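You operate a simulated robot arm through the tools that you are given. There is no shell and no other tool. Be economical: measure what you need, move in short steps, check, and stop when the job is done.

Carry out the task below with a simulated robot arm. There is one attempt and no reset: what you move stays moved.

TASK
Brush out the basin waste, knock the strainer clear and refit it.
Fine: brush back in its cup; knock on the tub's bar.

The check looks at the end state, three seconds after you hand in, the way a careful person would. Anything else that was tipped, shoved, dropped, spilled or broken makes it a failure.

THE ROBOT
A 6-joint arm with a two-finger parallel gripper, fixed in place. Base frame: the origin is at the foot of the arm, x ahead of it, y to its left, z up. Readings come in m, rad, newtons and seconds.
With the tool pointing down near the work surface it reaches from about 0.24 to 0.64 m from the base axis. Its first joint turns from -1.152 to 1.152 rad. Payload 2.7 kg.
Tool frame: the origin (TCP) lies between the finger pads and is the grasp point; the fingertips stand 0.023 m ahead of it; z points along the fingers, y is the line along which they close. The gripper opens to 0.094 m. The fingers are 0.038 m wide and 0.01 m thick; the gripper's body (0.054 by 0.096 m) begins 0.039 m behind the TCP.
Orientation is that of the tool frame in the base frame, as a unit quaternion [x, y, z, w]. With the fingers straight down and closing along the base's y, the tool's x points along the base's -x, its y along +y and its z along -z.

THE INTERFACE
- The arm moves only by the tool drive_tool. Its argument "series" is a list of rows, each an object of numbers (a shift or turn left out is 0, a gripper value left out holds the last): "ax", "ay", "az": the turn, a rotation vector about the tool's x, y, z in rad; "x", "y", "z": the shift along the tool's x, y, z in m; "hand": the opening, from 0 (shut) to 1 (fully open). In form: [{"ax": .., "ay": .., "az": .., "x": .., "y": .., "z": .., "hand": ..}, ...]. A call has 1 to 20 rows; each row shifts and turns the commanded pose from where the row before left it, along the tool's axes as they then stand. A row lasts 0.2 s, in which the tool goes at most 0.05 m and 0.15 rad; a call with a longer step from one row to the next is refused whole, and so is a gripper value outside its range. A pose out of reach is approached as far as the arm can. The call stops where the force on the tool passes 40 N (or 10 N more than at its start, if that is more) or the arm is blocked; 0.2 s more then pass. The fingers move at their own pace (about 0.045 m/s each) and stop on an object; they squeeze with about 41 N. The grip force told is the motor's: it shows also when the fingers shut on nothing. Time passes only in rows, and 0.2 s behind the last, so rows that do not move let the fingers close. It gives the time, the measured TCP pose, the force on the tool (base axes), the opening and the grip force at its end, in the units of the frame above (readings bear some noise), with the torque about the TCP (base axes, N m) and any sound that the robot's microphone picked up.
- Cameras (640 x 400 px; columns grow to the right, rows downward): "scene" is fixed at [0.0704, -0.4278, 1.4204]; the picture's right is [0.81, -0.59, 0.00], its down [-0.34, -0.46, -0.82] and it looks along [0.48, 0.66, -0.57] (base axes); focal length 214 px, centre (320, 200). "wrist" rides on the gripper at [0.086, 0.016, -0.075] in the tool frame; the picture's right is [-0.18, 0.98, 0.00], its down [-0.58, -0.11, -0.81] and it looks along [-0.79, -0.15, 0.59] (tool axes); focal length 243 px, centre (320, 200). There is no depth. A picture from a camera that has moved, and an enlarged one, comes with that camera's place and axes in the base frame and with its lens. The place of the scene camera against the robot may be out by one fixed shift of up to 0.025 m in any direction.
- grab_frame(camera): a new picture of that camera. The clock stands still meanwhile.
- inspect(camera, box): a new picture of the part [left, top, right, bottom] of that camera's present view, enlarged. The clock stands still meanwhile.
- close_job(): hands the job in; it is judged then, once.

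Work in short steps. Places have to be worked out from the pictures, the camera data and where the tool is seen: move nearer, look again, correct. Check each grasp and each placing, and mend what went wrong. You have 120 turns and 64 pictures in all, those below and enlarged ones among them. Open the gripper and draw the arm clear of the work before you hand the job in, unless the task says otherwise; then end with one line.

The tools are called after "Call:" as a command line: name --argument value ..., lists and objects as JSON in quotes. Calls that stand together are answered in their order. drive_tool: Moves the arm, as the interface text tells. Its arguments: {"type":"object","properties":{"series":{"type":"array","items":{"type":"object","properties":{"ax":{"type":"number"},"ay":{"type":"number"},"az":{"type":"number"},"x":{"type":"number"},"y":{"type":"number"},"z":{"type":"number"},"hand":{"type":"number"}}}}},"required":["series"]} The other tools are called the same way: grab_frame (camera) takes a picture; inspect (camera, box) takes an enlarged picture of a part of a camera's view; close_job () hands the job in.

At the start:

```text
clock: 0.0
tcp_pos: [0.2706, 0.1128, 1.3245]
tool_rot: [0.0, 1.0, 0.0, 0.001]
wrist_force: [0.3, -0.2, 0.2]
torque: [0.01, 0.0, 0.0]
opening: 0.0941
grip_force: 0.1
```

scene: 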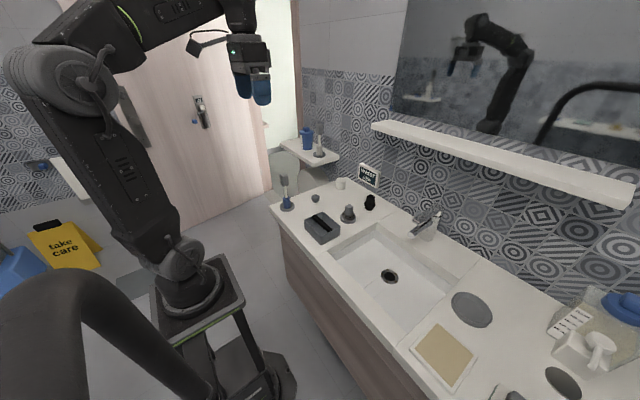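
wrist: 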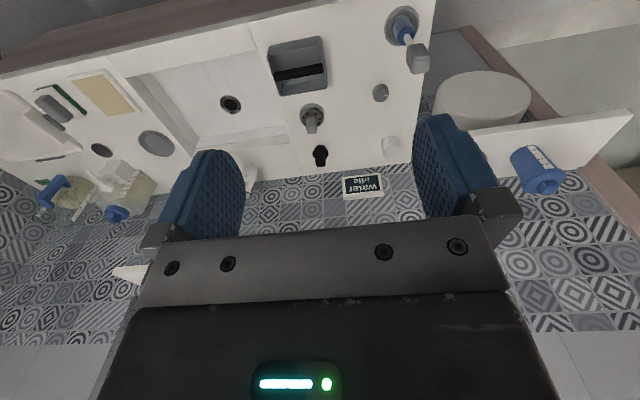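

The pictures show a basin with a waste hole, a tub with a bar, a brush in a cup and a knobbed object nearby. I'll enlarge these parts.

Call:
inspect --camera "scene" --box '[260, 150, 400, 250]'

Call:
inspect --camera "scene" --box '[320, 200, 480, 320]'

Call:
inspect --camera "wrist" --box '[200, 0, 450, 200]'

```text
4.00 times, centred on (330, 200) of scene
camera zoom: at [0.0704, -0.4278, 1.4204], right [0.81, -0.59, 0.0], down [-0.34, -0.46, -0.82], along [0.48, 0.66, -0.57], focal length 858 px, centre (280, 200)
```

zoom: 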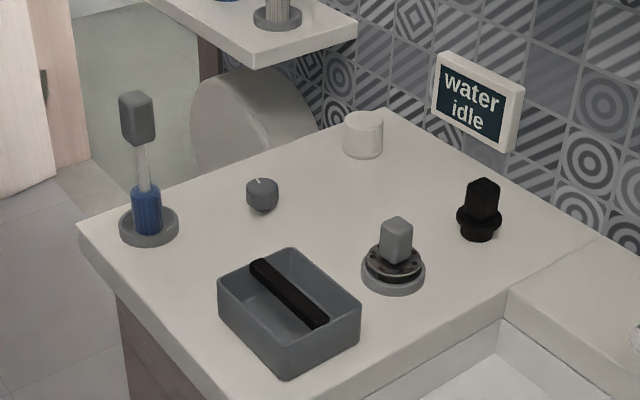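

```text
3.33 times, centred on (400, 260) of scene
camera zoom: at [0.0704, -0.4278, 1.4204], right [0.81, -0.59, 0.0], down [-0.34, -0.46, -0.82], along [0.48, 0.66, -0.57], focal length 715 px, centre (53, 0)
```

zoom: 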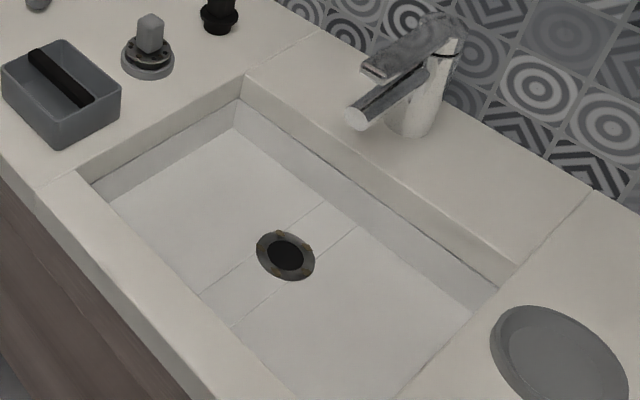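

```text
2.00 times, centred on (325, 100) of wrist
camera zoom: at [0.1834, 0.1287, 1.3995], right [0.18, 0.98, 0.0], down [0.58, -0.11, 0.81], along [0.79, -0.15, -0.59], focal length 485 px, centre (310, 400)
```

zoom: 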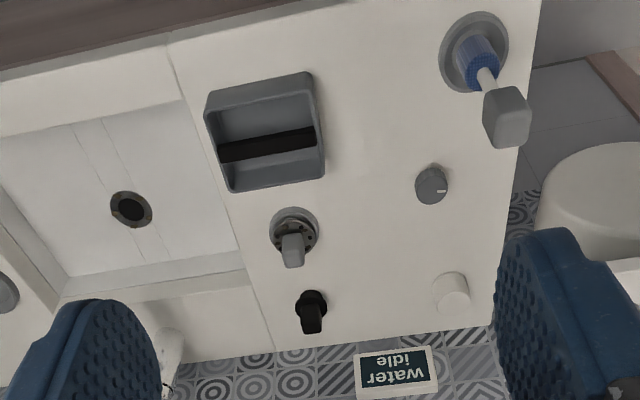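

The strainer (grey knob) stands on a dish near (0.55, 0.11), the brush cup is near (0.43, 0.35), the hole is near (0.53, -0.20), and the counter z is about 0.76. I'll move closer to the brush to measure it better.

Call:
drive_tool --series '[{"x": -0.002, "y": 0.0275, "z": 0.035}, {"x": -0.002, "y": 0.0275, "z": 0.035}, {"x": -0.002, "y": 0.0275, "z": 0.035}, {"x": -0.002, "y": 0.0275, "z": 0.035}, {"x": -0.002, "y": 0.0275, "z": 0.035}]'

Call:
grab_frame --camera "wrist"

Call:
grab_frame --camera "scene"

```text
clock: 1.2
tcp_pos: [0.2804, 0.2507, 1.1491]
tool_rot: [0.0, 1.0, 0.0, 0.001]
wrist_force: [0.0, 0.1, -0.1]
torque: [-0.05, -0.03, 0.0]
opening: 0.0939
grip_force: 0.1
```

```text
58 pictures are left
camera wrist: at [0.1933, 0.2659, 1.2236], right [0.18, 0.98, 0.0], down [0.58, -0.11, 0.81], along [0.79, -0.15, -0.59], focal length 243 px, centre (320, 200)
```

wrist: 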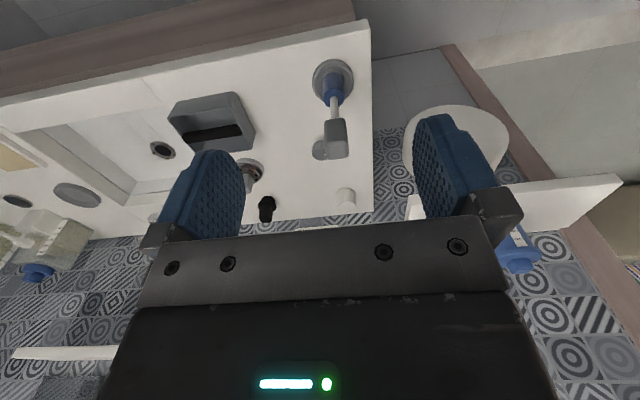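

```text
57 pictures are left
```

scene: 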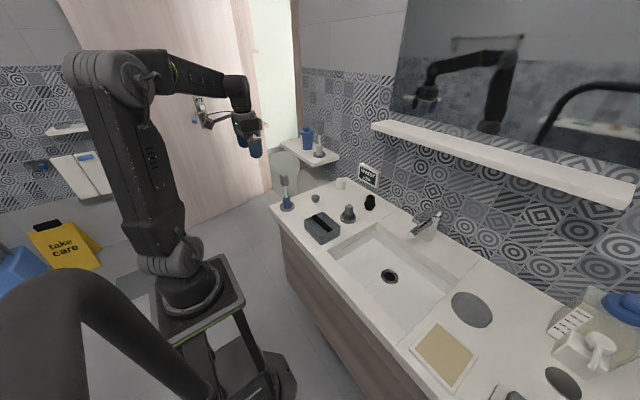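

Triangulating gives the brush block at (0.388, 0.249, 0.985), cup base z at about 0.837, strainer knob at (0.55, 0.038, 0.89) and tub bar at (0.418, 0.039, 0.89). I'll enlarge the brush to see its shape and which way the block is turned.

Call:
inspect --camera "wrist" --box '[260, 50, 420, 150]'

Call:
inspect --camera "scene" --box '[260, 160, 324, 200]'

```text
4.00 times, centred on (340, 100) of wrist
camera zoom: at [0.1933, 0.2659, 1.2236], right [0.18, 0.98, 0.0], down [0.58, -0.11, 0.81], along [0.79, -0.15, -0.59], focal length 970 px, centre (240, 600)
```

zoom: 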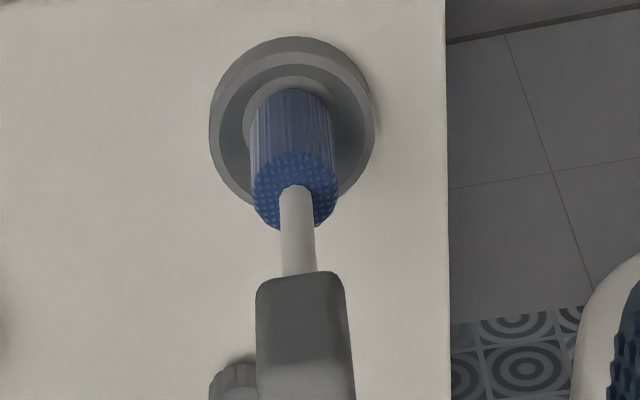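

```text
10.00 times, centred on (292, 180) of scene
camera zoom: at [0.0704, -0.4277, 1.4205], right [0.81, -0.59, 0.0], down [-0.34, -0.46, -0.82], along [0.48, 0.66, -0.57], focal length 2145 px, centre (600, 400)
```

zoom: 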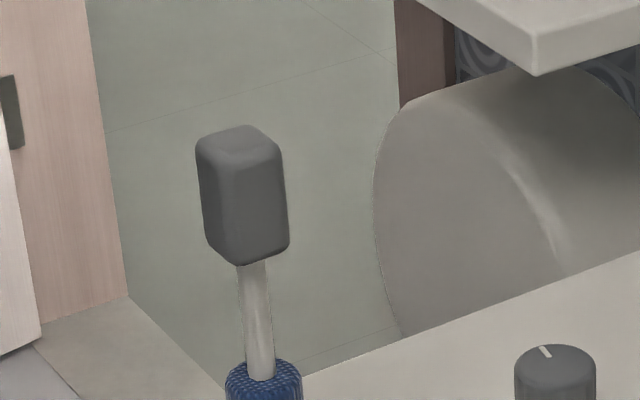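

The brush block lines up with the base axes and the bristles are the blue cylinder in a shallow cup. I'll move to just above the block and check alignment.

Call:
drive_tool --series '[{"x": -0.036, "y": -0.0005, "z": 0.026}, {"x": -0.036, "y": -0.0005, "z": 0.026}, {"x": -0.036, "y": -0.0005, "z": 0.027}, {"z": 0.0}]'

Call:
grab_frame --camera "wrist"

Call:
inspect --camera "scene" --box '[240, 130, 352, 200]'

```text
clock: 2.2
tcp_pos: [0.3907, 0.2488, 1.0714]
tool_rot: [0.0, 1.0, 0.001, 0.001]
wrist_force: [0.0, 0.0, 0.7]
torque: [-0.01, -0.04, 0.01]
opening: 0.094
grip_force: 0.0
```

```text
54 pictures are left
camera wrist: at [0.303, 0.2643, 1.1458], right [0.18, 0.98, 0.0], down [0.58, -0.11, 0.81], along [0.79, -0.15, -0.59], focal length 243 px, centre (320, 200)
```

wrist: 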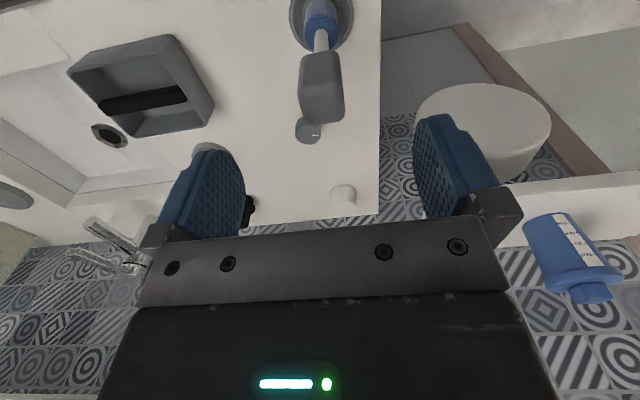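

```text
5.71 times, centred on (296, 165) of scene
camera zoom: at [0.0704, -0.4278, 1.4204], right [0.81, -0.59, 0.0], down [-0.34, -0.46, -0.82], along [0.48, 0.66, -0.57], focal length 1226 px, centre (457, 400)
```

zoom: 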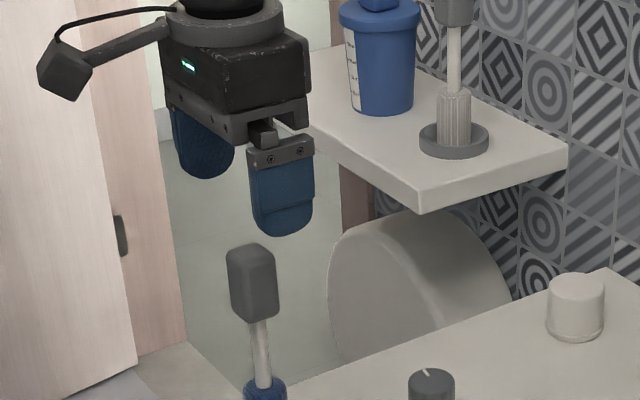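

The block lines up at (0.388, 0.2495, 0.987). I'll go down 85 mm and close on it.

Call:
drive_tool --series '[{"x": 0.001, "z": 0.043}, {"x": 0.001, "z": 0.042}, {"hand": 0.0}, {"hand": 0.0}, {"hand": 0.0}, {"hand": 0.0}, {"hand": 0.0}]'

Call:
grab_frame --camera "wrist"

Call:
inspect --camera "scene" --box '[240, 140, 352, 210]'

```text
clock: 3.8
tcp_pos: [0.3873, 0.2489, 0.9867]
tool_rot: [0.0, 1.0, 0.0, 0.002]
wrist_force: [-0.1, 6.2, -0.4]
torque: [0.27, 0.08, 0.01]
opening: 0.0274
grip_force: 41.2
```

```text
52 pictures are left
camera wrist: at [0.2998, 0.2652, 1.0614], right [0.18, 0.98, 0.0], down [0.58, -0.11, 0.81], along [0.79, -0.15, -0.59], focal length 243 px, centre (320, 200)
```

wrist: 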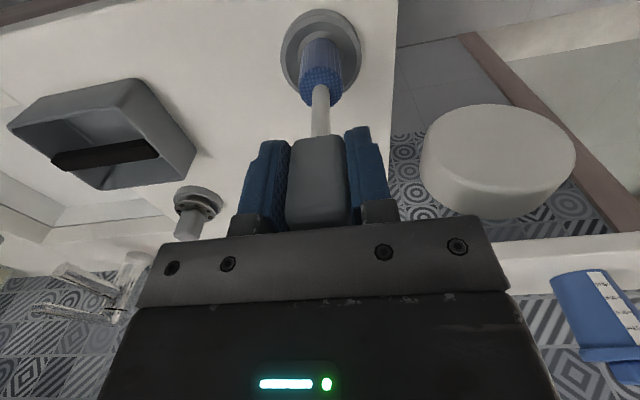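

```text
5.71 times, centred on (296, 175) of scene
camera zoom: at [0.0704, -0.4276, 1.4205], right [0.81, -0.59, 0.0], down [-0.34, -0.46, -0.82], along [0.48, 0.66, -0.57], focal length 1226 px, centre (457, 343)
```

zoom: 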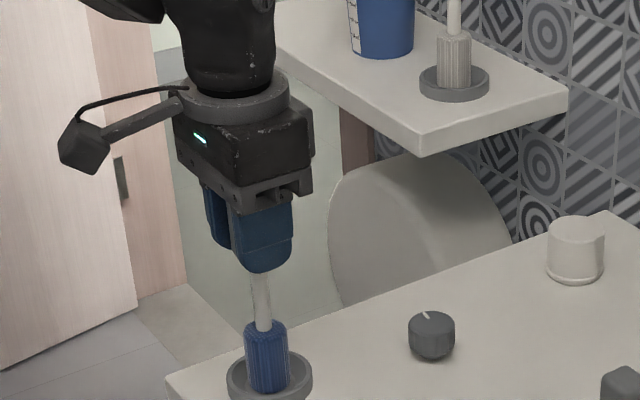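

The brush is gripped (27 mm wide). I'll lift it straight up 0.13 m to clear the cup and look.

Call:
drive_tool --series '[{"z": -0.02}, {"z": -0.03}, {"z": -0.04}, {"z": -0.04}]'

Call:
grab_frame --camera "wrist"

Call:
inspect --camera "scene" --box '[240, 130, 352, 200]'

```text
clock: 4.8
tcp_pos: [0.3866, 0.249, 1.1181]
tool_rot: [0.0, 1.0, 0.001, 0.001]
wrist_force: [0.4, 0.1, 0.0]
torque: [0.01, 0.03, -0.03]
opening: 0.0273
grip_force: 40.9
```

```text
50 pictures are left
camera wrist: at [0.2991, 0.2638, 1.1923], right [0.18, 0.98, 0.0], down [0.58, -0.11, 0.81], along [0.79, -0.15, -0.59], focal length 243 px, centre (320, 200)
```

wrist: 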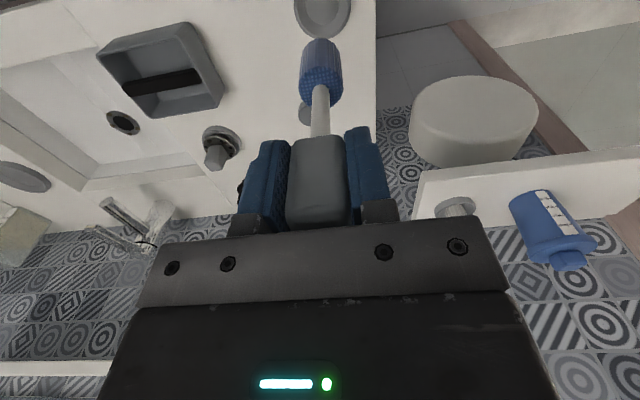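

```text
5.71 times, centred on (296, 165) of scene
camera zoom: at [0.0704, -0.4278, 1.4204], right [0.81, -0.59, 0.0], down [-0.34, -0.46, -0.82], along [0.48, 0.66, -0.57], focal length 1226 px, centre (457, 400)
```

zoom: 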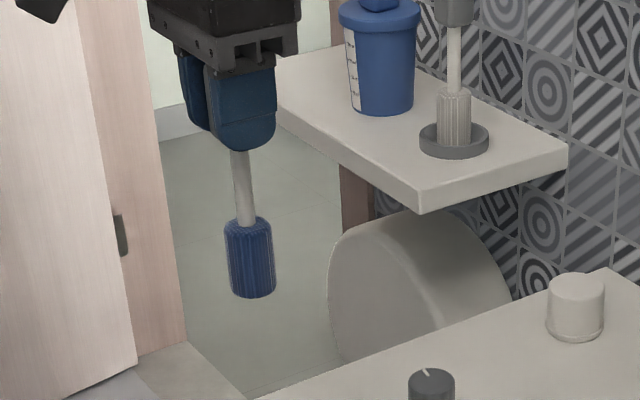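

The brush is free, and its end is about 0.143 m below the TCP. The tap spout seems close to the hole, so I'll carry the brush across high up and look at the hole and tap closely.

Call:
drive_tool --series '[{"y": -0.04, "z": -0.003}, {"y": -0.04, "z": -0.003}, {"y": -0.04, "z": -0.003}, {"y": -0.04, "z": -0.003}, {"y": -0.04, "z": -0.003}, {"y": -0.04, "z": -0.003}, {"y": -0.04, "z": -0.003}, {"y": -0.04, "z": -0.003}, {"y": -0.04, "z": -0.003}, {"y": -0.04, "z": -0.003}, {"x": -0.01}]'

Call:
grab_frame --camera "wrist"

Call:
inspect --camera "scene" --box '[340, 190, 468, 270]'

```text
clock: 7.2
tcp_pos: [0.3975, -0.1513, 1.1461]
tool_rot: [0.0, 1.0, -0.001, 0.001]
wrist_force: [0.0, -0.6, -1.0]
torque: [0.0, 0.01, -0.02]
opening: 0.0272
grip_force: 41.3
```

```text
48 pictures are left
camera wrist: at [0.3095, -0.1357, 1.221], right [0.18, 0.98, 0.0], down [0.58, -0.11, 0.81], along [0.79, -0.15, -0.59], focal length 243 px, centre (320, 200)
```

wrist: 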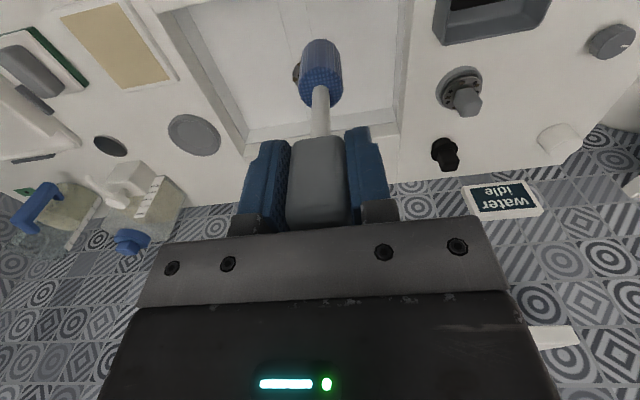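

```text
5.00 times, centred on (404, 230) of scene
camera zoom: at [0.0703, -0.4278, 1.4204], right [0.81, -0.59, 0.0], down [-0.34, -0.46, -0.82], along [0.48, 0.66, -0.57], focal length 1072 px, centre (-100, 50)
```

zoom: 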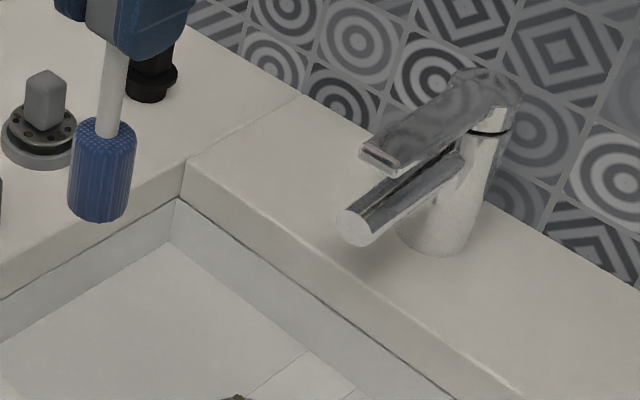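

The spout tip is near (0.588, -0.20, 0.922) and the lever tip is slightly higher. The brush hides the hole in this view, so I'll sidestep to see it and measure it well.

Call:
drive_tool --series '[{"y": -0.04}, {"y": -0.04}, {"y": -0.03}, {}]'

Call:
inspect --camera "wrist" --box '[260, 0, 420, 100]'

Call:
grab_frame --camera "wrist"

Call:
inspect --camera "scene" --box '[340, 236, 436, 296]'

```text
clock: 8.2
tcp_pos: [0.3971, -0.2605, 1.1471]
tool_rot: [0.0, 1.0, 0.0, 0.001]
wrist_force: [-1.1, -0.4, 0.4]
torque: [-0.03, 0.0, -0.02]
opening: 0.0271
grip_force: 40.1
```

```text
4.00 times, centred on (340, 50) of wrist
camera zoom: at [0.3101, -0.2453, 1.2203], right [0.18, 0.98, 0.0], down [0.58, -0.11, 0.81], along [0.79, -0.15, -0.59], focal length 970 px, centre (240, 800)
```

zoom: 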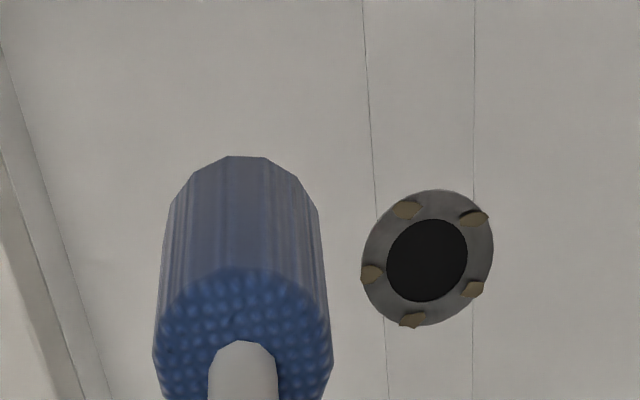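

```text
45 pictures are left
camera wrist: at [0.3101, -0.2453, 1.2203], right [0.18, 0.98, 0.0], down [0.58, -0.11, 0.81], along [0.79, -0.15, -0.59], focal length 243 px, centre (320, 200)
```

wrist: 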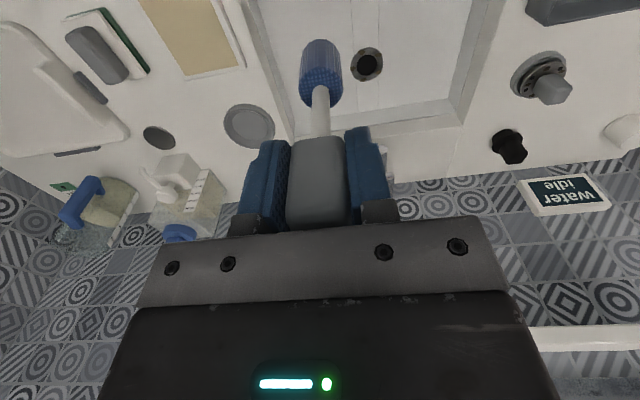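

```text
6.67 times, centred on (388, 266) of scene
camera zoom: at [0.0704, -0.4278, 1.4204], right [0.81, -0.59, 0.0], down [-0.34, -0.46, -0.82], along [0.48, 0.66, -0.57], focal length 1430 px, centre (-133, -240)
```

zoom: 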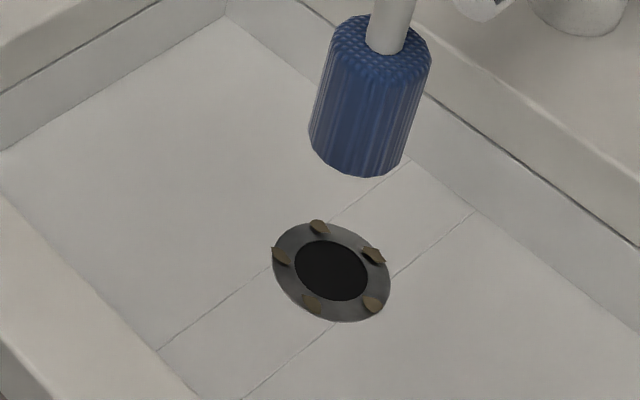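

Now I can see five bits of dirt on the waste rim, and hole centre is about (0.531, -0.201, 0.760), opening about 35 mm, rim about 58 mm. I'll bring the brush in over the -x side of the rim, 10 cm high, and check clearance from the tap.

Call:
drive_tool --series '[{"x": -0.0236, "y": 0.012, "z": 0.0294}, {"x": -0.0236, "y": 0.012, "z": 0.0294}, {"x": -0.0236, "y": 0.012, "z": 0.0294}, {"x": -0.0236, "y": 0.012, "z": 0.0294}, {"x": -0.0236, "y": 0.012, "z": 0.0294}, {}]'

Call:
inspect --camera "scene" --box '[336, 180, 464, 300]'

Call:
grab_frame --camera "wrist"

```text
clock: 9.6
tcp_pos: [0.5152, -0.2015, 0.9985]
tool_rot: [0.0, 1.0, 0.0, 0.0]
wrist_force: [0.2, 0.2, -1.1]
torque: [-0.02, 0.02, 0.01]
opening: 0.027
grip_force: 40.8
```

```text
3.33 times, centred on (400, 240) of scene
camera zoom: at [0.0704, -0.4277, 1.4204], right [0.81, -0.59, 0.0], down [-0.34, -0.46, -0.82], along [0.48, 0.66, -0.57], focal length 715 px, centre (53, 67)
```

zoom: 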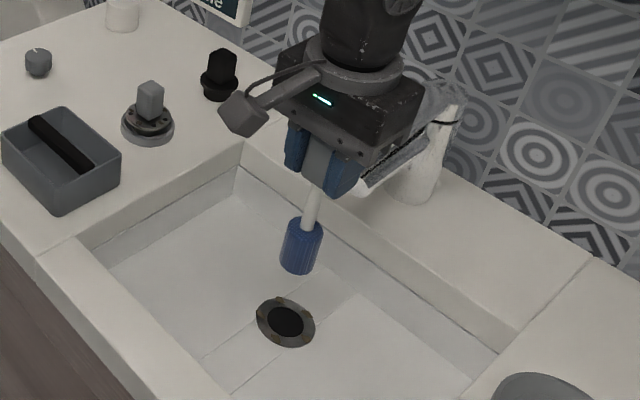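

```text
42 pictures are left
camera wrist: at [0.4278, -0.1853, 1.0737], right [0.18, 0.98, 0.0], down [0.58, -0.11, 0.81], along [0.79, -0.15, -0.59], focal length 243 px, centre (320, 200)
```

wrist: 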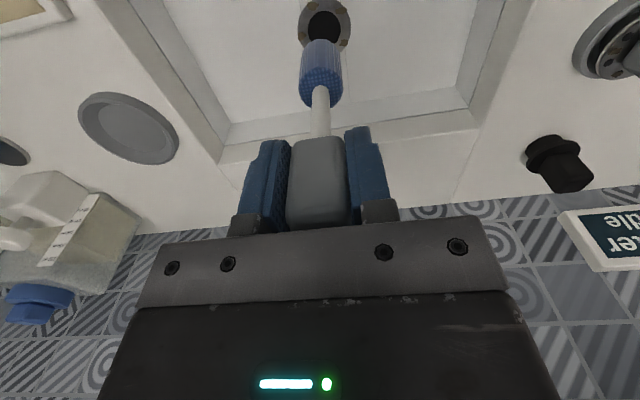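

The tap stays clear and the hole reads about (0.528, -0.200). I'll go down to just above the rim, then creep down to feel contact.

Call:
drive_tool --series '[{"z": 0.04}, {"z": 0.035}, {"z": 0.005}, {"z": 0.004}]'

Call:
inspect --camera "scene" --box '[340, 216, 436, 296]'

```text
clock: 10.6
tcp_pos: [0.5151, -0.2011, 0.9144]
tool_rot: [0.0, 1.0, 0.0, 0.0]
wrist_force: [-0.4, 0.5, -0.5]
torque: [0.02, 0.01, -0.02]
opening: 0.0275
grip_force: 40.8
```

```text
5.00 times, centred on (388, 256) of scene
camera zoom: at [0.0704, -0.4278, 1.4204], right [0.81, -0.59, 0.0], down [-0.34, -0.46, -0.82], along [0.48, 0.66, -0.57], focal length 1072 px, centre (-20, -80)
```

zoom: 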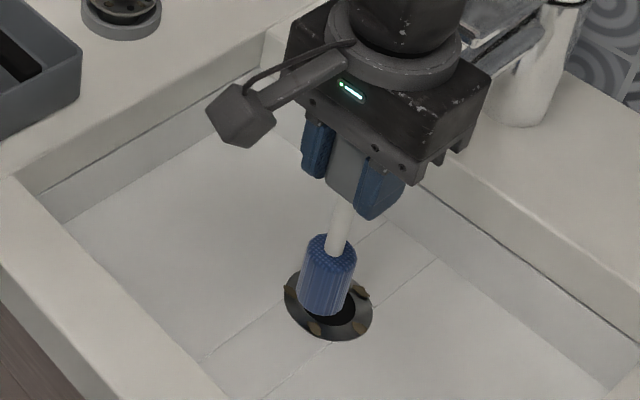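

The bristle end is still about 1 cm above the rim. I'll creep down.

Call:
drive_tool --series '[{"z": 0.003}, {"z": 0.003}, {"z": 0.002}, {"z": 0.002}, {}]'

```text
clock: 11.8
tcp_pos: [0.5156, -0.2006, 0.9053]
tool_rot: [-0.001, 1.0, 0.0, 0.001]
wrist_force: [-0.6, 0.4, -0.1]
torque: [-0.01, 0.03, 0.01]
opening: 0.0274
grip_force: 41.4
```

Call:
drive_tool --series '[{"z": 0.002}, {"z": 0.002}, {"z": 0.002}, {"z": 0.002}, {}]'

Call:
inspect --camera "scene" --box '[356, 250, 420, 290]'

```text
clock: 13.0
tcp_pos: [0.5149, -0.201, 0.8961]
tool_rot: [0.0, 1.0, 0.0, 0.001]
wrist_force: [-0.1, -0.2, -0.5]
torque: [0.03, 0.01, 0.03]
opening: 0.0272
grip_force: 40.6
```

```text
10.00 times, centred on (388, 270) of scene
camera zoom: at [0.0704, -0.4278, 1.4204], right [0.81, -0.59, 0.0], down [-0.34, -0.46, -0.82], along [0.48, 0.66, -0.57], focal length 2145 px, centre (-360, -500)
```

zoom: 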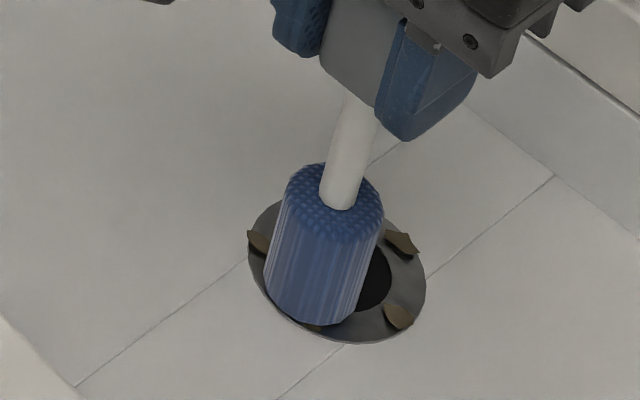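

It looks almost on the rim but there is still no force. I'll go down a few more millimetres.

Call:
drive_tool --series '[{"z": 0.002}, {"z": 0.002}, {"z": 0.002}, {}]'

Call:
inspect --camera "scene" --box '[356, 250, 420, 290]'

```text
clock: 14.0
tcp_pos: [0.5145, -0.201, 0.8937]
tool_rot: [0.0, 1.0, -0.001, 0.001]
wrist_force: [-6.8, 3.9, 27.5]
torque: [0.44, 1.14, -0.07]
opening: 0.0272
grip_force: 40.7
```

```text
10.00 times, centred on (388, 270) of scene
camera zoom: at [0.0698, -0.4275, 1.4206], right [0.81, -0.59, 0.0], down [-0.34, -0.46, -0.82], along [0.48, 0.66, -0.57], focal length 2145 px, centre (-360, -500)
```

zoom: 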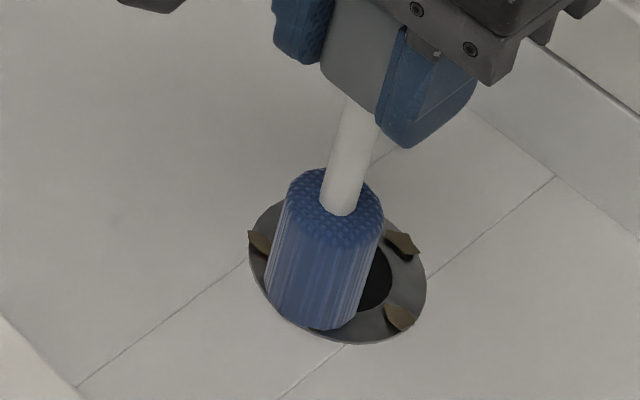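

Contact comes at TCP z of about 0.895. I'll ease off to a light press and circle the brush once round the rim at 16 mm radius.

Call:
drive_tool --series '[{"x": 0.0015, "z": -0.003}, {"x": -0.00214, "y": -0.008}, {"x": -0.00586, "y": -0.00586}, {"x": -0.008, "y": -0.00214}, {"x": -0.008, "y": 0.00214}, {"x": -0.00586, "y": 0.00586}, {"x": -0.00214, "y": 0.008}, {"x": 0.00214, "y": 0.008}, {"x": 0.00586, "y": 0.00586}, {"x": 0.008, "y": 0.00214}, {"x": 0.008, "y": -0.00214}, {"x": 0.00586, "y": -0.00586}, {"x": 0.00214, "y": -0.008}]'

Call:
inspect --camera "scene" --box '[356, 250, 420, 290]'

```text
clock: 15.6
tcp_pos: [0.5415, -0.2098, 0.8935]
tool_rot: [0.006, 1.0, -0.002, -0.004]
wrist_force: [-10.1, 0.2, 2.0]
torque: [-0.02, -0.93, 0.16]
opening: 0.0271
grip_force: 40.6
stopped in row 8: the force on the tool passed its limit at 42 N (the readings are from after the stop); the commanded pose is now the measured one
```

```text
10.00 times, centred on (388, 270) of scene
camera zoom: at [0.0701, -0.4277, 1.4205], right [0.81, -0.59, 0.0], down [-0.34, -0.46, -0.82], along [0.48, 0.66, -0.57], focal length 2145 px, centre (-360, -500)
```

zoom: 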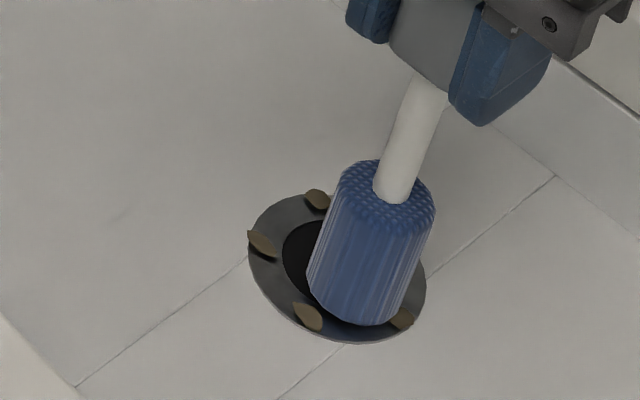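

The brush caught at 42 N and the flakes are still there, so pushing along the rim doesn't clear them. I'll lift, centre over the hole and check alignment before going into the throat.

Call:
drive_tool --series '[{"z": -0.01}, {"x": 0.0125, "y": 0.0093, "z": -0.01}, {}]'

Call:
inspect --camera "scene" --box '[356, 250, 420, 290]'

```text
clock: 16.4
tcp_pos: [0.5306, -0.1987, 0.914]
tool_rot: [0.006, 1.0, -0.001, -0.003]
wrist_force: [-0.1, -0.1, 0.1]
torque: [-0.02, 0.02, -0.01]
opening: 0.0271
grip_force: 41.3
```

```text
10.00 times, centred on (388, 270) of scene
camera zoom: at [0.0704, -0.4278, 1.4204], right [0.81, -0.59, 0.0], down [-0.34, -0.46, -0.82], along [0.48, 0.66, -0.57], focal length 2145 px, centre (-360, -500)
```

zoom: 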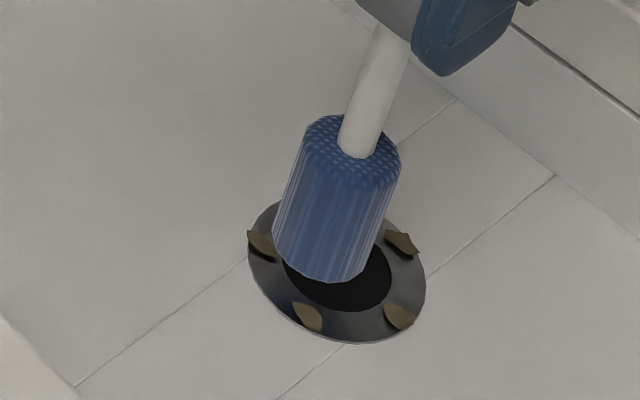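

The brush seems to have shifted in the grip. I'll raise it a little and check from the wrist camera.

Call:
drive_tool --series '[{"z": -0.03}, {}]'

Call:
inspect --camera "wrist" --box '[220, 0, 420, 240]'

Call:
inspect --camera "scene" --box '[340, 216, 436, 296]'

```text
clock: 17.0
tcp_pos: [0.53, -0.1994, 0.943]
tool_rot: [0.007, 1.0, -0.002, -0.003]
wrist_force: [0.4, 0.6, -0.2]
torque: [0.01, -0.01, -0.03]
opening: 0.027
grip_force: 40.8
```

```text
1.67 times, centred on (320, 120) of wrist
camera zoom: at [0.4434, -0.182, 1.0185], right [0.2, 0.98, 0.0], down [0.58, -0.11, 0.8], along [0.79, -0.16, -0.6], focal length 404 px, centre (320, 333)
```

zoom: 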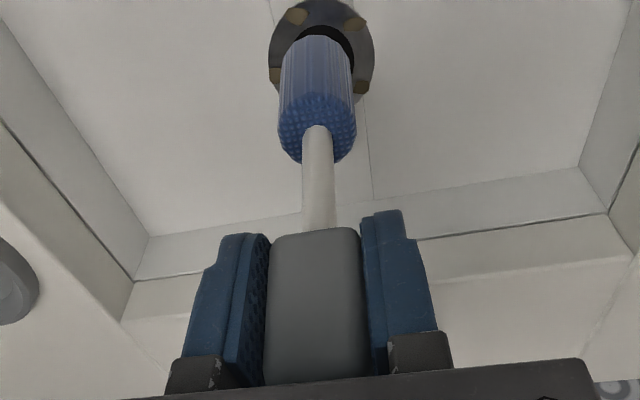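

```text
5.00 times, centred on (388, 256) of scene
camera zoom: at [0.0704, -0.4278, 1.4204], right [0.81, -0.59, 0.0], down [-0.34, -0.46, -0.82], along [0.48, 0.66, -0.57], focal length 1072 px, centre (-20, -80)
```

zoom: 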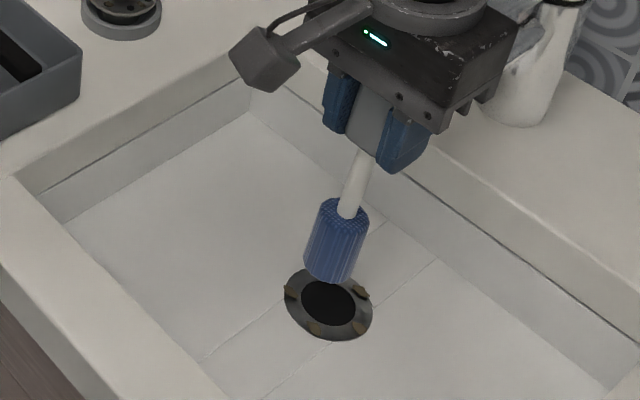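

Triangulating the top of the bristles shows the brush now leans about 0.09 rad, with its end toward -x. I'll tilt the tool to cancel this, which also moves the body away from the tap, and check centring over the hole.

Call:
drive_tool --series '[{"ay": -0.09}, {"z": 0.02}, {}]'

Call:
inspect --camera "scene" --box '[356, 240, 420, 290]'

Call:
inspect --camera "wrist" --box '[260, 0, 380, 75]'

```text
clock: 17.8
tcp_pos: [0.5321, -0.201, 0.9234]
tool_rot: [0.006, 0.999, -0.002, 0.043]
wrist_force: [-0.5, 0.2, -0.1]
torque: [0.0, 0.03, 0.02]
opening: 0.0275
grip_force: 41.1
```

```text
8.00 times, centred on (388, 265) of scene
camera zoom: at [0.0704, -0.4278, 1.4204], right [0.81, -0.59, 0.0], down [-0.34, -0.46, -0.82], along [0.48, 0.66, -0.57], focal length 1716 px, centre (-224, -320)
```

zoom: 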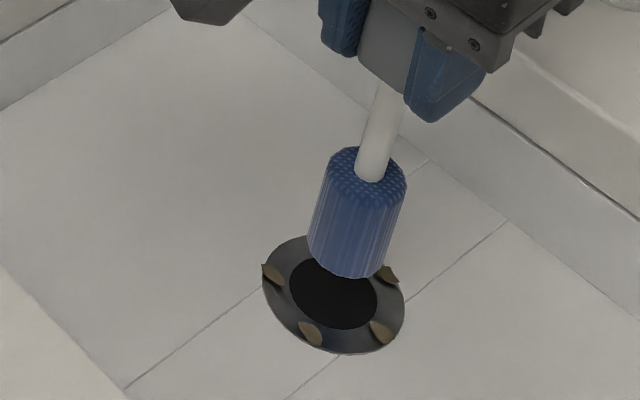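

```text
5.33 times, centred on (320, 38) of wrist
camera zoom: at [0.4389, -0.1828, 0.9906], right [0.2, 0.98, 0.01], down [0.51, -0.11, 0.85], along [0.84, -0.16, -0.52], focal length 1294 px, centre (320, 1067)
```

zoom: 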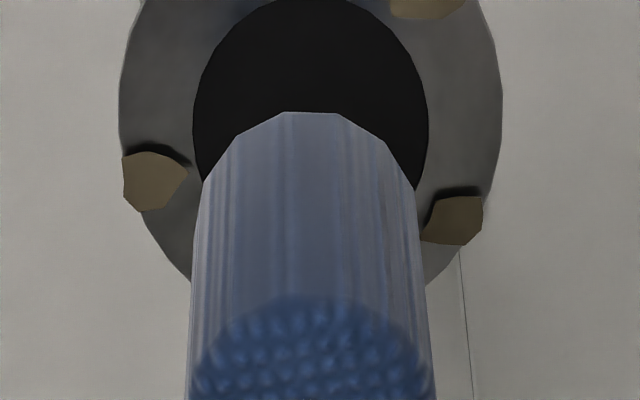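

From this close view, the brush end is lined up in y and about 3 mm too far in +x, and sits about 2 cm above the throat. I'll correct that and go straight down in small steps, watching the force.

Call:
drive_tool --series '[{"x": 0.003}, {"x": 0.0009, "z": 0.01}, {"x": 0.0009, "z": 0.01}, {}]'

Call:
inspect --camera "wrist" --box '[260, 0, 380, 75]'

Call:
inspect --camera "scene" --box '[356, 240, 420, 290]'

```text
clock: 18.8
tcp_pos: [0.5291, -0.2004, 0.9032]
tool_rot: [0.007, 0.999, -0.001, 0.043]
wrist_force: [-0.2, -0.6, -0.9]
torque: [-0.03, 0.02, 0.0]
opening: 0.0275
grip_force: 40.9
```

```text
5.33 times, centred on (320, 38) of wrist
camera zoom: at [0.4358, -0.1828, 0.9703], right [0.19, 0.98, 0.01], down [0.51, -0.11, 0.85], along [0.84, -0.16, -0.52], focal length 1294 px, centre (320, 1067)
```

zoom: 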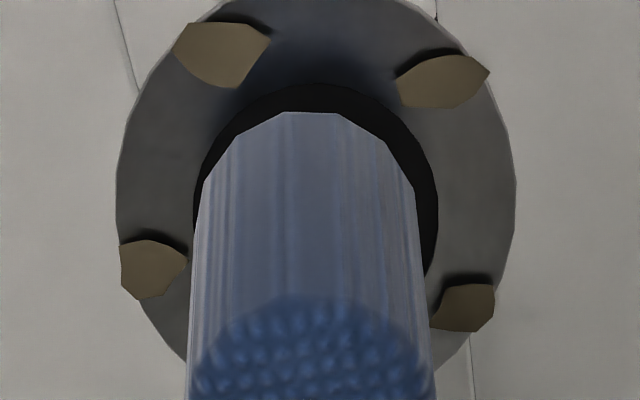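

```text
8.00 times, centred on (388, 265) of scene
camera zoom: at [0.0704, -0.4278, 1.4204], right [0.81, -0.59, 0.0], down [-0.34, -0.46, -0.82], along [0.48, 0.66, -0.57], focal length 1716 px, centre (-224, -320)
```

zoom: 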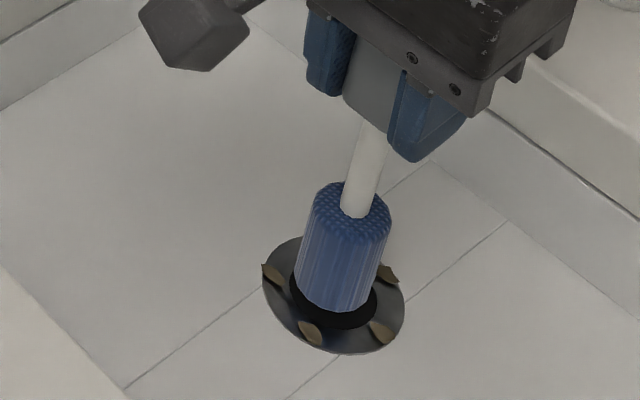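

It's closing in. The hole is slightly further in +x and +y than the brush, so I'll nudge about 2 mm in x and 1 mm in y and continue down.

Call:
drive_tool --series '[{"x": -0.002, "y": 0.001}, {"x": 0.0005, "z": 0.005}, {"x": 0.0005, "z": 0.005}, {"x": 0.0005, "z": 0.005}, {}]'

Call:
inspect --camera "wrist" --box '[260, 0, 380, 75]'

```text
clock: 20.0
tcp_pos: [0.5307, -0.1985, 0.8898]
tool_rot: [0.007, 0.999, -0.001, 0.043]
wrist_force: [-0.4, 0.9, -0.6]
torque: [-0.02, -0.01, -0.01]
opening: 0.0274
grip_force: 40.8
```

```text
5.33 times, centred on (320, 38) of wrist
camera zoom: at [0.4373, -0.1819, 0.9554], right [0.19, 0.98, 0.01], down [0.51, -0.11, 0.85], along [0.84, -0.16, -0.52], focal length 1294 px, centre (320, 1067)
```

zoom: 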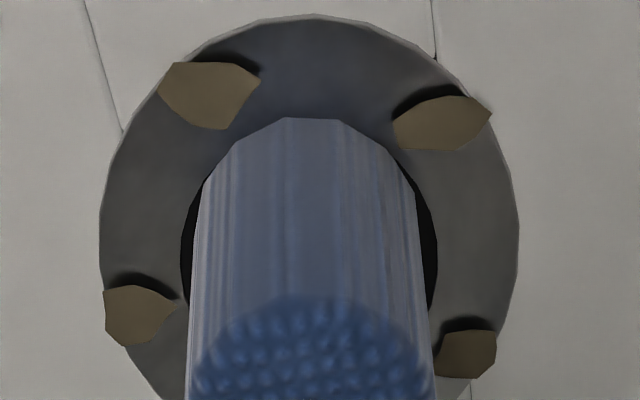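

There is no contact yet, but the brush end overlaps the near (-x) lip. I'll shift 3 mm more in +x and go deeper.

Call:
drive_tool --series '[{"x": -0.003}, {"x": 0.0004, "z": 0.004}, {"x": 0.0004, "z": 0.004}, {"x": 0.0004, "z": 0.004}, {}]'

Call:
inspect --camera "wrist" --box '[260, 0, 380, 75]'

Call:
inspect --camera "scene" --box '[340, 200, 436, 290]'

```text
clock: 21.2
tcp_pos: [0.5335, -0.1998, 0.8762]
tool_rot: [0.007, 0.999, -0.001, 0.042]
wrist_force: [-3.4, 0.5, 2.4]
torque: [-0.1, -0.29, 0.03]
opening: 0.0272
grip_force: 40.8
```

```text
5.33 times, centred on (320, 38) of wrist
camera zoom: at [0.44, -0.182, 0.9435], right [0.19, 0.98, 0.01], down [0.51, -0.11, 0.85], along [0.84, -0.16, -0.52], focal length 1294 px, centre (320, 1067)
```

zoom: 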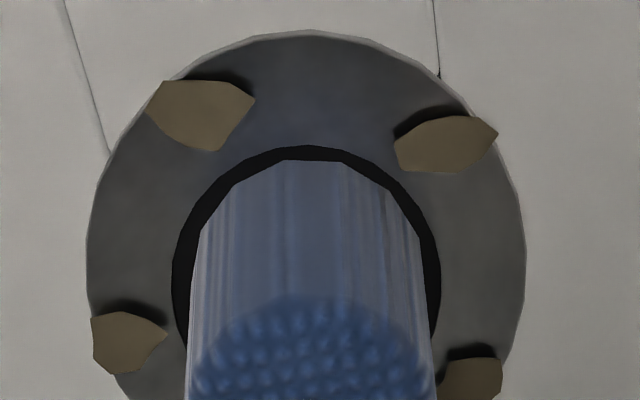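

```text
4.44 times, centred on (388, 245) of scene
camera zoom: at [0.0702, -0.4277, 1.4205], right [0.81, -0.59, 0.0], down [-0.34, -0.46, -0.82], along [0.48, 0.66, -0.57], focal length 953 px, centre (18, 0)
```

zoom: 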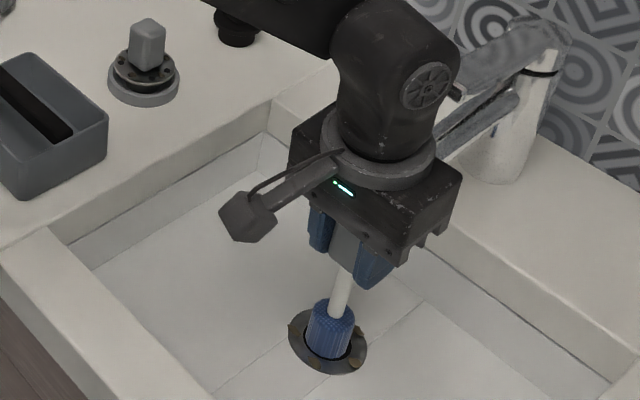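

The brush is in the throat, with light side contact. I'll go a bit deeper and do a few up-and-down strokes, then look at the flakes.

Call:
drive_tool --series '[{"x": 0.001}, {"x": 0.0005, "z": 0.006}, {"x": 0.0005, "z": 0.006}, {"x": -0.001, "z": -0.012}, {"x": 0.001, "z": 0.012}, {"x": -0.001, "z": -0.012}, {"x": 0.001, "z": 0.012}, {}]'

Call:
inspect --camera "wrist" --box '[260, 0, 380, 75]'

```text
clock: 23.0
tcp_pos: [0.5323, -0.1994, 0.8653]
tool_rot: [0.005, 0.999, -0.002, 0.043]
wrist_force: [-1.3, 0.7, -0.9]
torque: [-0.02, -0.03, -0.02]
opening: 0.0275
grip_force: 41.3
```

```text
5.33 times, centred on (320, 38) of wrist
camera zoom: at [0.4391, -0.1817, 0.9311], right [0.19, 0.98, 0.01], down [0.51, -0.11, 0.85], along [0.84, -0.16, -0.52], focal length 1294 px, centre (320, 1067)
```

zoom: 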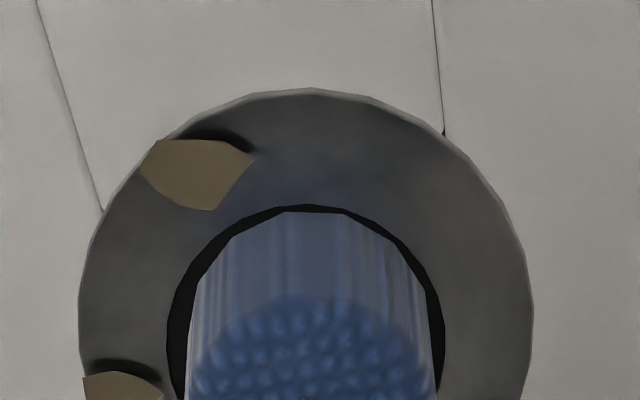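

Two flakes have gone, so stroking in the throat works. I'll do more strokes.

Call:
drive_tool --series '[{"x": -0.001, "z": -0.012}, {"x": 0.001, "z": 0.012}, {"x": -0.001, "z": -0.012}, {"x": 0.001, "z": 0.012}, {"x": -0.001, "z": -0.012}, {"x": 0.001, "z": 0.012}, {"x": -0.001, "z": -0.012}, {"x": 0.001, "z": 0.012}, {}]'

Call:
inspect --camera "scene" --box '[356, 250, 420, 290]'

```text
clock: 25.0
tcp_pos: [0.5319, -0.1986, 0.8638]
tool_rot: [0.005, 0.999, -0.002, 0.042]
wrist_force: [-0.1, -0.2, -0.7]
torque: [-0.01, 0.02, -0.01]
opening: 0.0275
grip_force: 40.2
```

```text
10.00 times, centred on (388, 270) of scene
camera zoom: at [0.0704, -0.4278, 1.4204], right [0.81, -0.59, 0.0], down [-0.34, -0.46, -0.82], along [0.48, 0.66, -0.57], focal length 2145 px, centre (-360, -500)
```

zoom: 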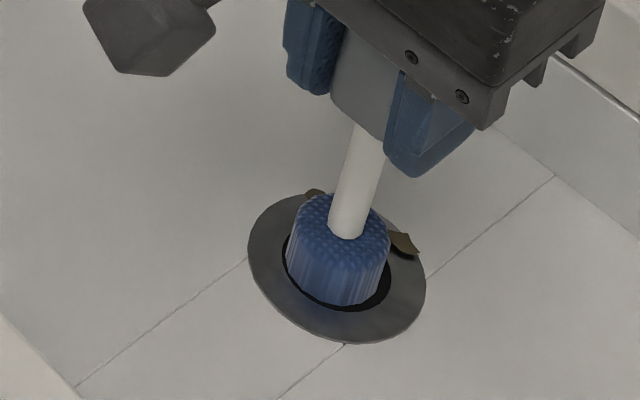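

Two flakes remain, at +x and at +y/+x. I'll stroke with the brush pressed gently to those sides.

Call:
drive_tool --series '[{"x": -0.003}, {"x": -0.001, "z": -0.012}, {"x": 0.001, "z": 0.012}, {"x": -0.001, "z": -0.012}, {"x": 0.001, "z": 0.012}, {"x": 0.0015, "y": 0.003}, {"x": -0.001, "z": -0.012}, {"x": 0.001, "z": 0.012}, {"x": -0.001, "z": -0.012}, {"x": 0.001, "z": 0.012}, {"x": 0.0015, "y": -0.003}, {}]'

Call:
inspect --camera "scene" --box '[356, 250, 420, 290]'

```text
clock: 25.8
tcp_pos: [0.5344, -0.1994, 0.8715]
tool_rot: [0.005, 0.999, -0.001, 0.038]
wrist_force: [-12.6, 2.4, 3.6]
torque: [-0.12, -0.91, 0.07]
opening: 0.0271
grip_force: 40.7
stopped in row 3: the force on the tool passed its limit at 51 N (the readings are from after the stop); the commanded pose is now the measured one
```

```text
10.00 times, centred on (388, 270) of scene
camera zoom: at [0.07, -0.4277, 1.4205], right [0.81, -0.59, 0.0], down [-0.34, -0.46, -0.82], along [0.48, 0.66, -0.57], focal length 2145 px, centre (-360, -500)
```

zoom: 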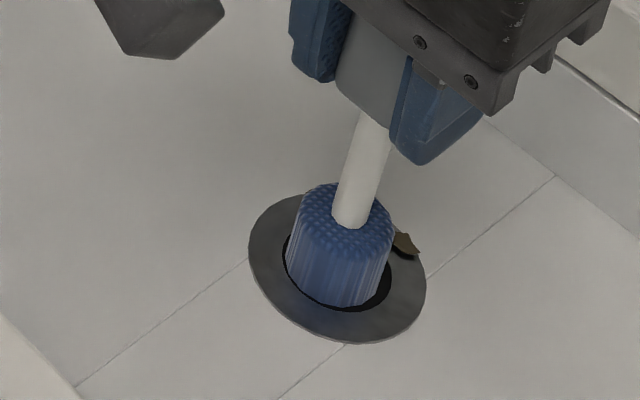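

Only the +x flake is left, but pressing sideways jams the brush. I'll ease the side force and do more centred strokes.

Call:
drive_tool --series '[{"x": 0.0022}, {"x": -0.001, "z": -0.01}, {"x": 0.0012, "z": 0.015}, {"x": -0.0012, "z": -0.014}, {"x": 0.0012, "z": 0.014}, {"x": -0.0012, "z": -0.014}, {"x": 0.0012, "z": 0.014}, {"x": -0.0012, "z": -0.014}, {"x": 0.0012, "z": 0.014}, {}]'

Call:
inspect --camera "scene" --box '[356, 250, 420, 290]'

```text
clock: 28.0
tcp_pos: [0.5329, -0.1993, 0.8663]
tool_rot: [0.005, 0.999, -0.001, 0.04]
wrist_force: [-0.1, 0.0, -0.8]
torque: [-0.01, 0.01, -0.01]
opening: 0.0274
grip_force: 41.3
```

```text
10.00 times, centred on (388, 270) of scene
camera zoom: at [0.0704, -0.4278, 1.4204], right [0.81, -0.59, 0.0], down [-0.34, -0.46, -0.82], along [0.48, 0.66, -0.57], focal length 2145 px, centre (-360, -500)
```

zoom: 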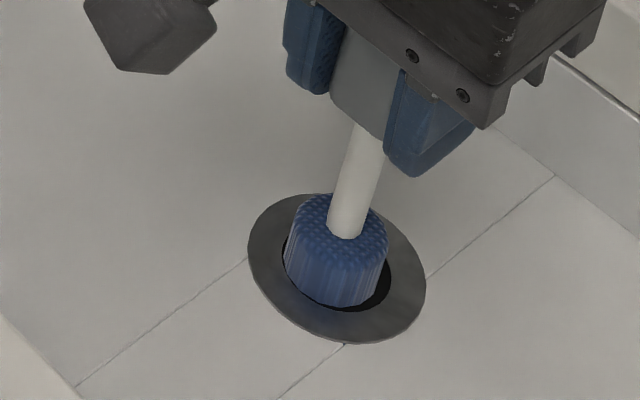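

The rim is clean. I'll lift the brush straight out and up.

Call:
drive_tool --series '[{"x": -0.0016, "z": -0.02}, {"x": -0.0024, "z": -0.03}, {"x": -0.003, "z": -0.04}, {"x": 0.0, "z": -0.045}, {"x": 0.0, "z": -0.045}, {"x": 0.0, "z": -0.045}, {"x": 0.0, "z": -0.035}, {}]'

Call:
inspect --camera "scene" --box '[340, 170, 468, 290]'

```text
clock: 29.8
tcp_pos: [0.5184, -0.1993, 1.1244]
tool_rot: [0.006, 0.999, -0.001, 0.04]
wrist_force: [-0.8, -1.4, -0.1]
torque: [-0.01, -0.01, 0.01]
opening: 0.0275
grip_force: 40.9
```

```text
3.33 times, centred on (404, 230) of scene
camera zoom: at [0.0704, -0.4278, 1.4204], right [0.81, -0.59, 0.0], down [-0.34, -0.46, -0.82], along [0.48, 0.66, -0.57], focal length 715 px, centre (40, 100)
```

zoom: 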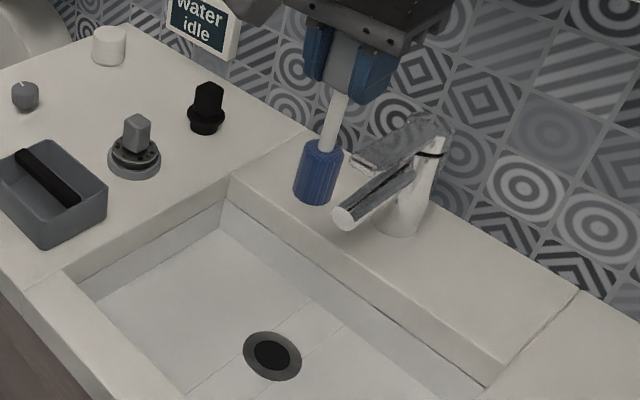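

The waste is clean and everything else is in place. I'll carry the brush back over its cup.

Call:
drive_tool --series '[{"x": 0.0119, "y": 0.0408, "z": -0.001}, {"x": 0.0119, "y": 0.0408, "z": -0.001}, {"x": 0.0119, "y": 0.0408, "z": -0.001}, {"x": 0.0119, "y": 0.0408, "z": -0.001}, {"x": 0.0119, "y": 0.0408, "z": -0.001}, {"x": 0.0119, "y": 0.0408, "z": -0.001}, {"x": 0.0119, "y": 0.0408, "z": -0.001}, {"x": 0.0119, "y": 0.0408, "z": -0.001}, {"x": 0.0119, "y": 0.0408, "z": -0.001}, {"x": 0.0119, "y": 0.0408, "z": -0.001}, {"x": 0.0119, "y": 0.0408, "z": -0.001}, {}]'

Call:
grab_frame --camera "wrist"

Call:
inspect --camera "scene" --box '[254, 140, 350, 220]'

```text
clock: 32.4
tcp_pos: [0.3924, 0.254, 1.1251]
tool_rot: [0.007, 0.999, -0.002, 0.04]
wrist_force: [-0.6, -0.9, -0.3]
torque: [0.01, 0.01, 0.02]
opening: 0.0277
grip_force: 41.2
```

```text
22 pictures are left
camera wrist: at [0.2999, 0.2704, 1.1919], right [0.2, 0.98, 0.01], down [0.51, -0.11, 0.85], along [0.84, -0.16, -0.53], focal length 243 px, centre (320, 200)
```

wrist: 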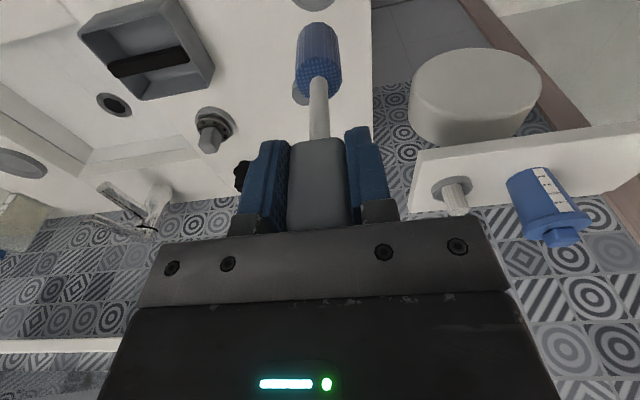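

```text
5.00 times, centred on (302, 180) of scene
camera zoom: at [0.0704, -0.4277, 1.4204], right [0.81, -0.59, 0.0], down [-0.34, -0.46, -0.82], along [0.48, 0.66, -0.57], focal length 1072 px, centre (410, 300)
```

zoom: 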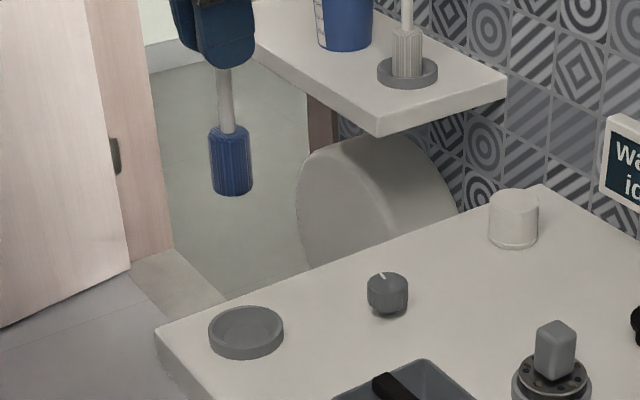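

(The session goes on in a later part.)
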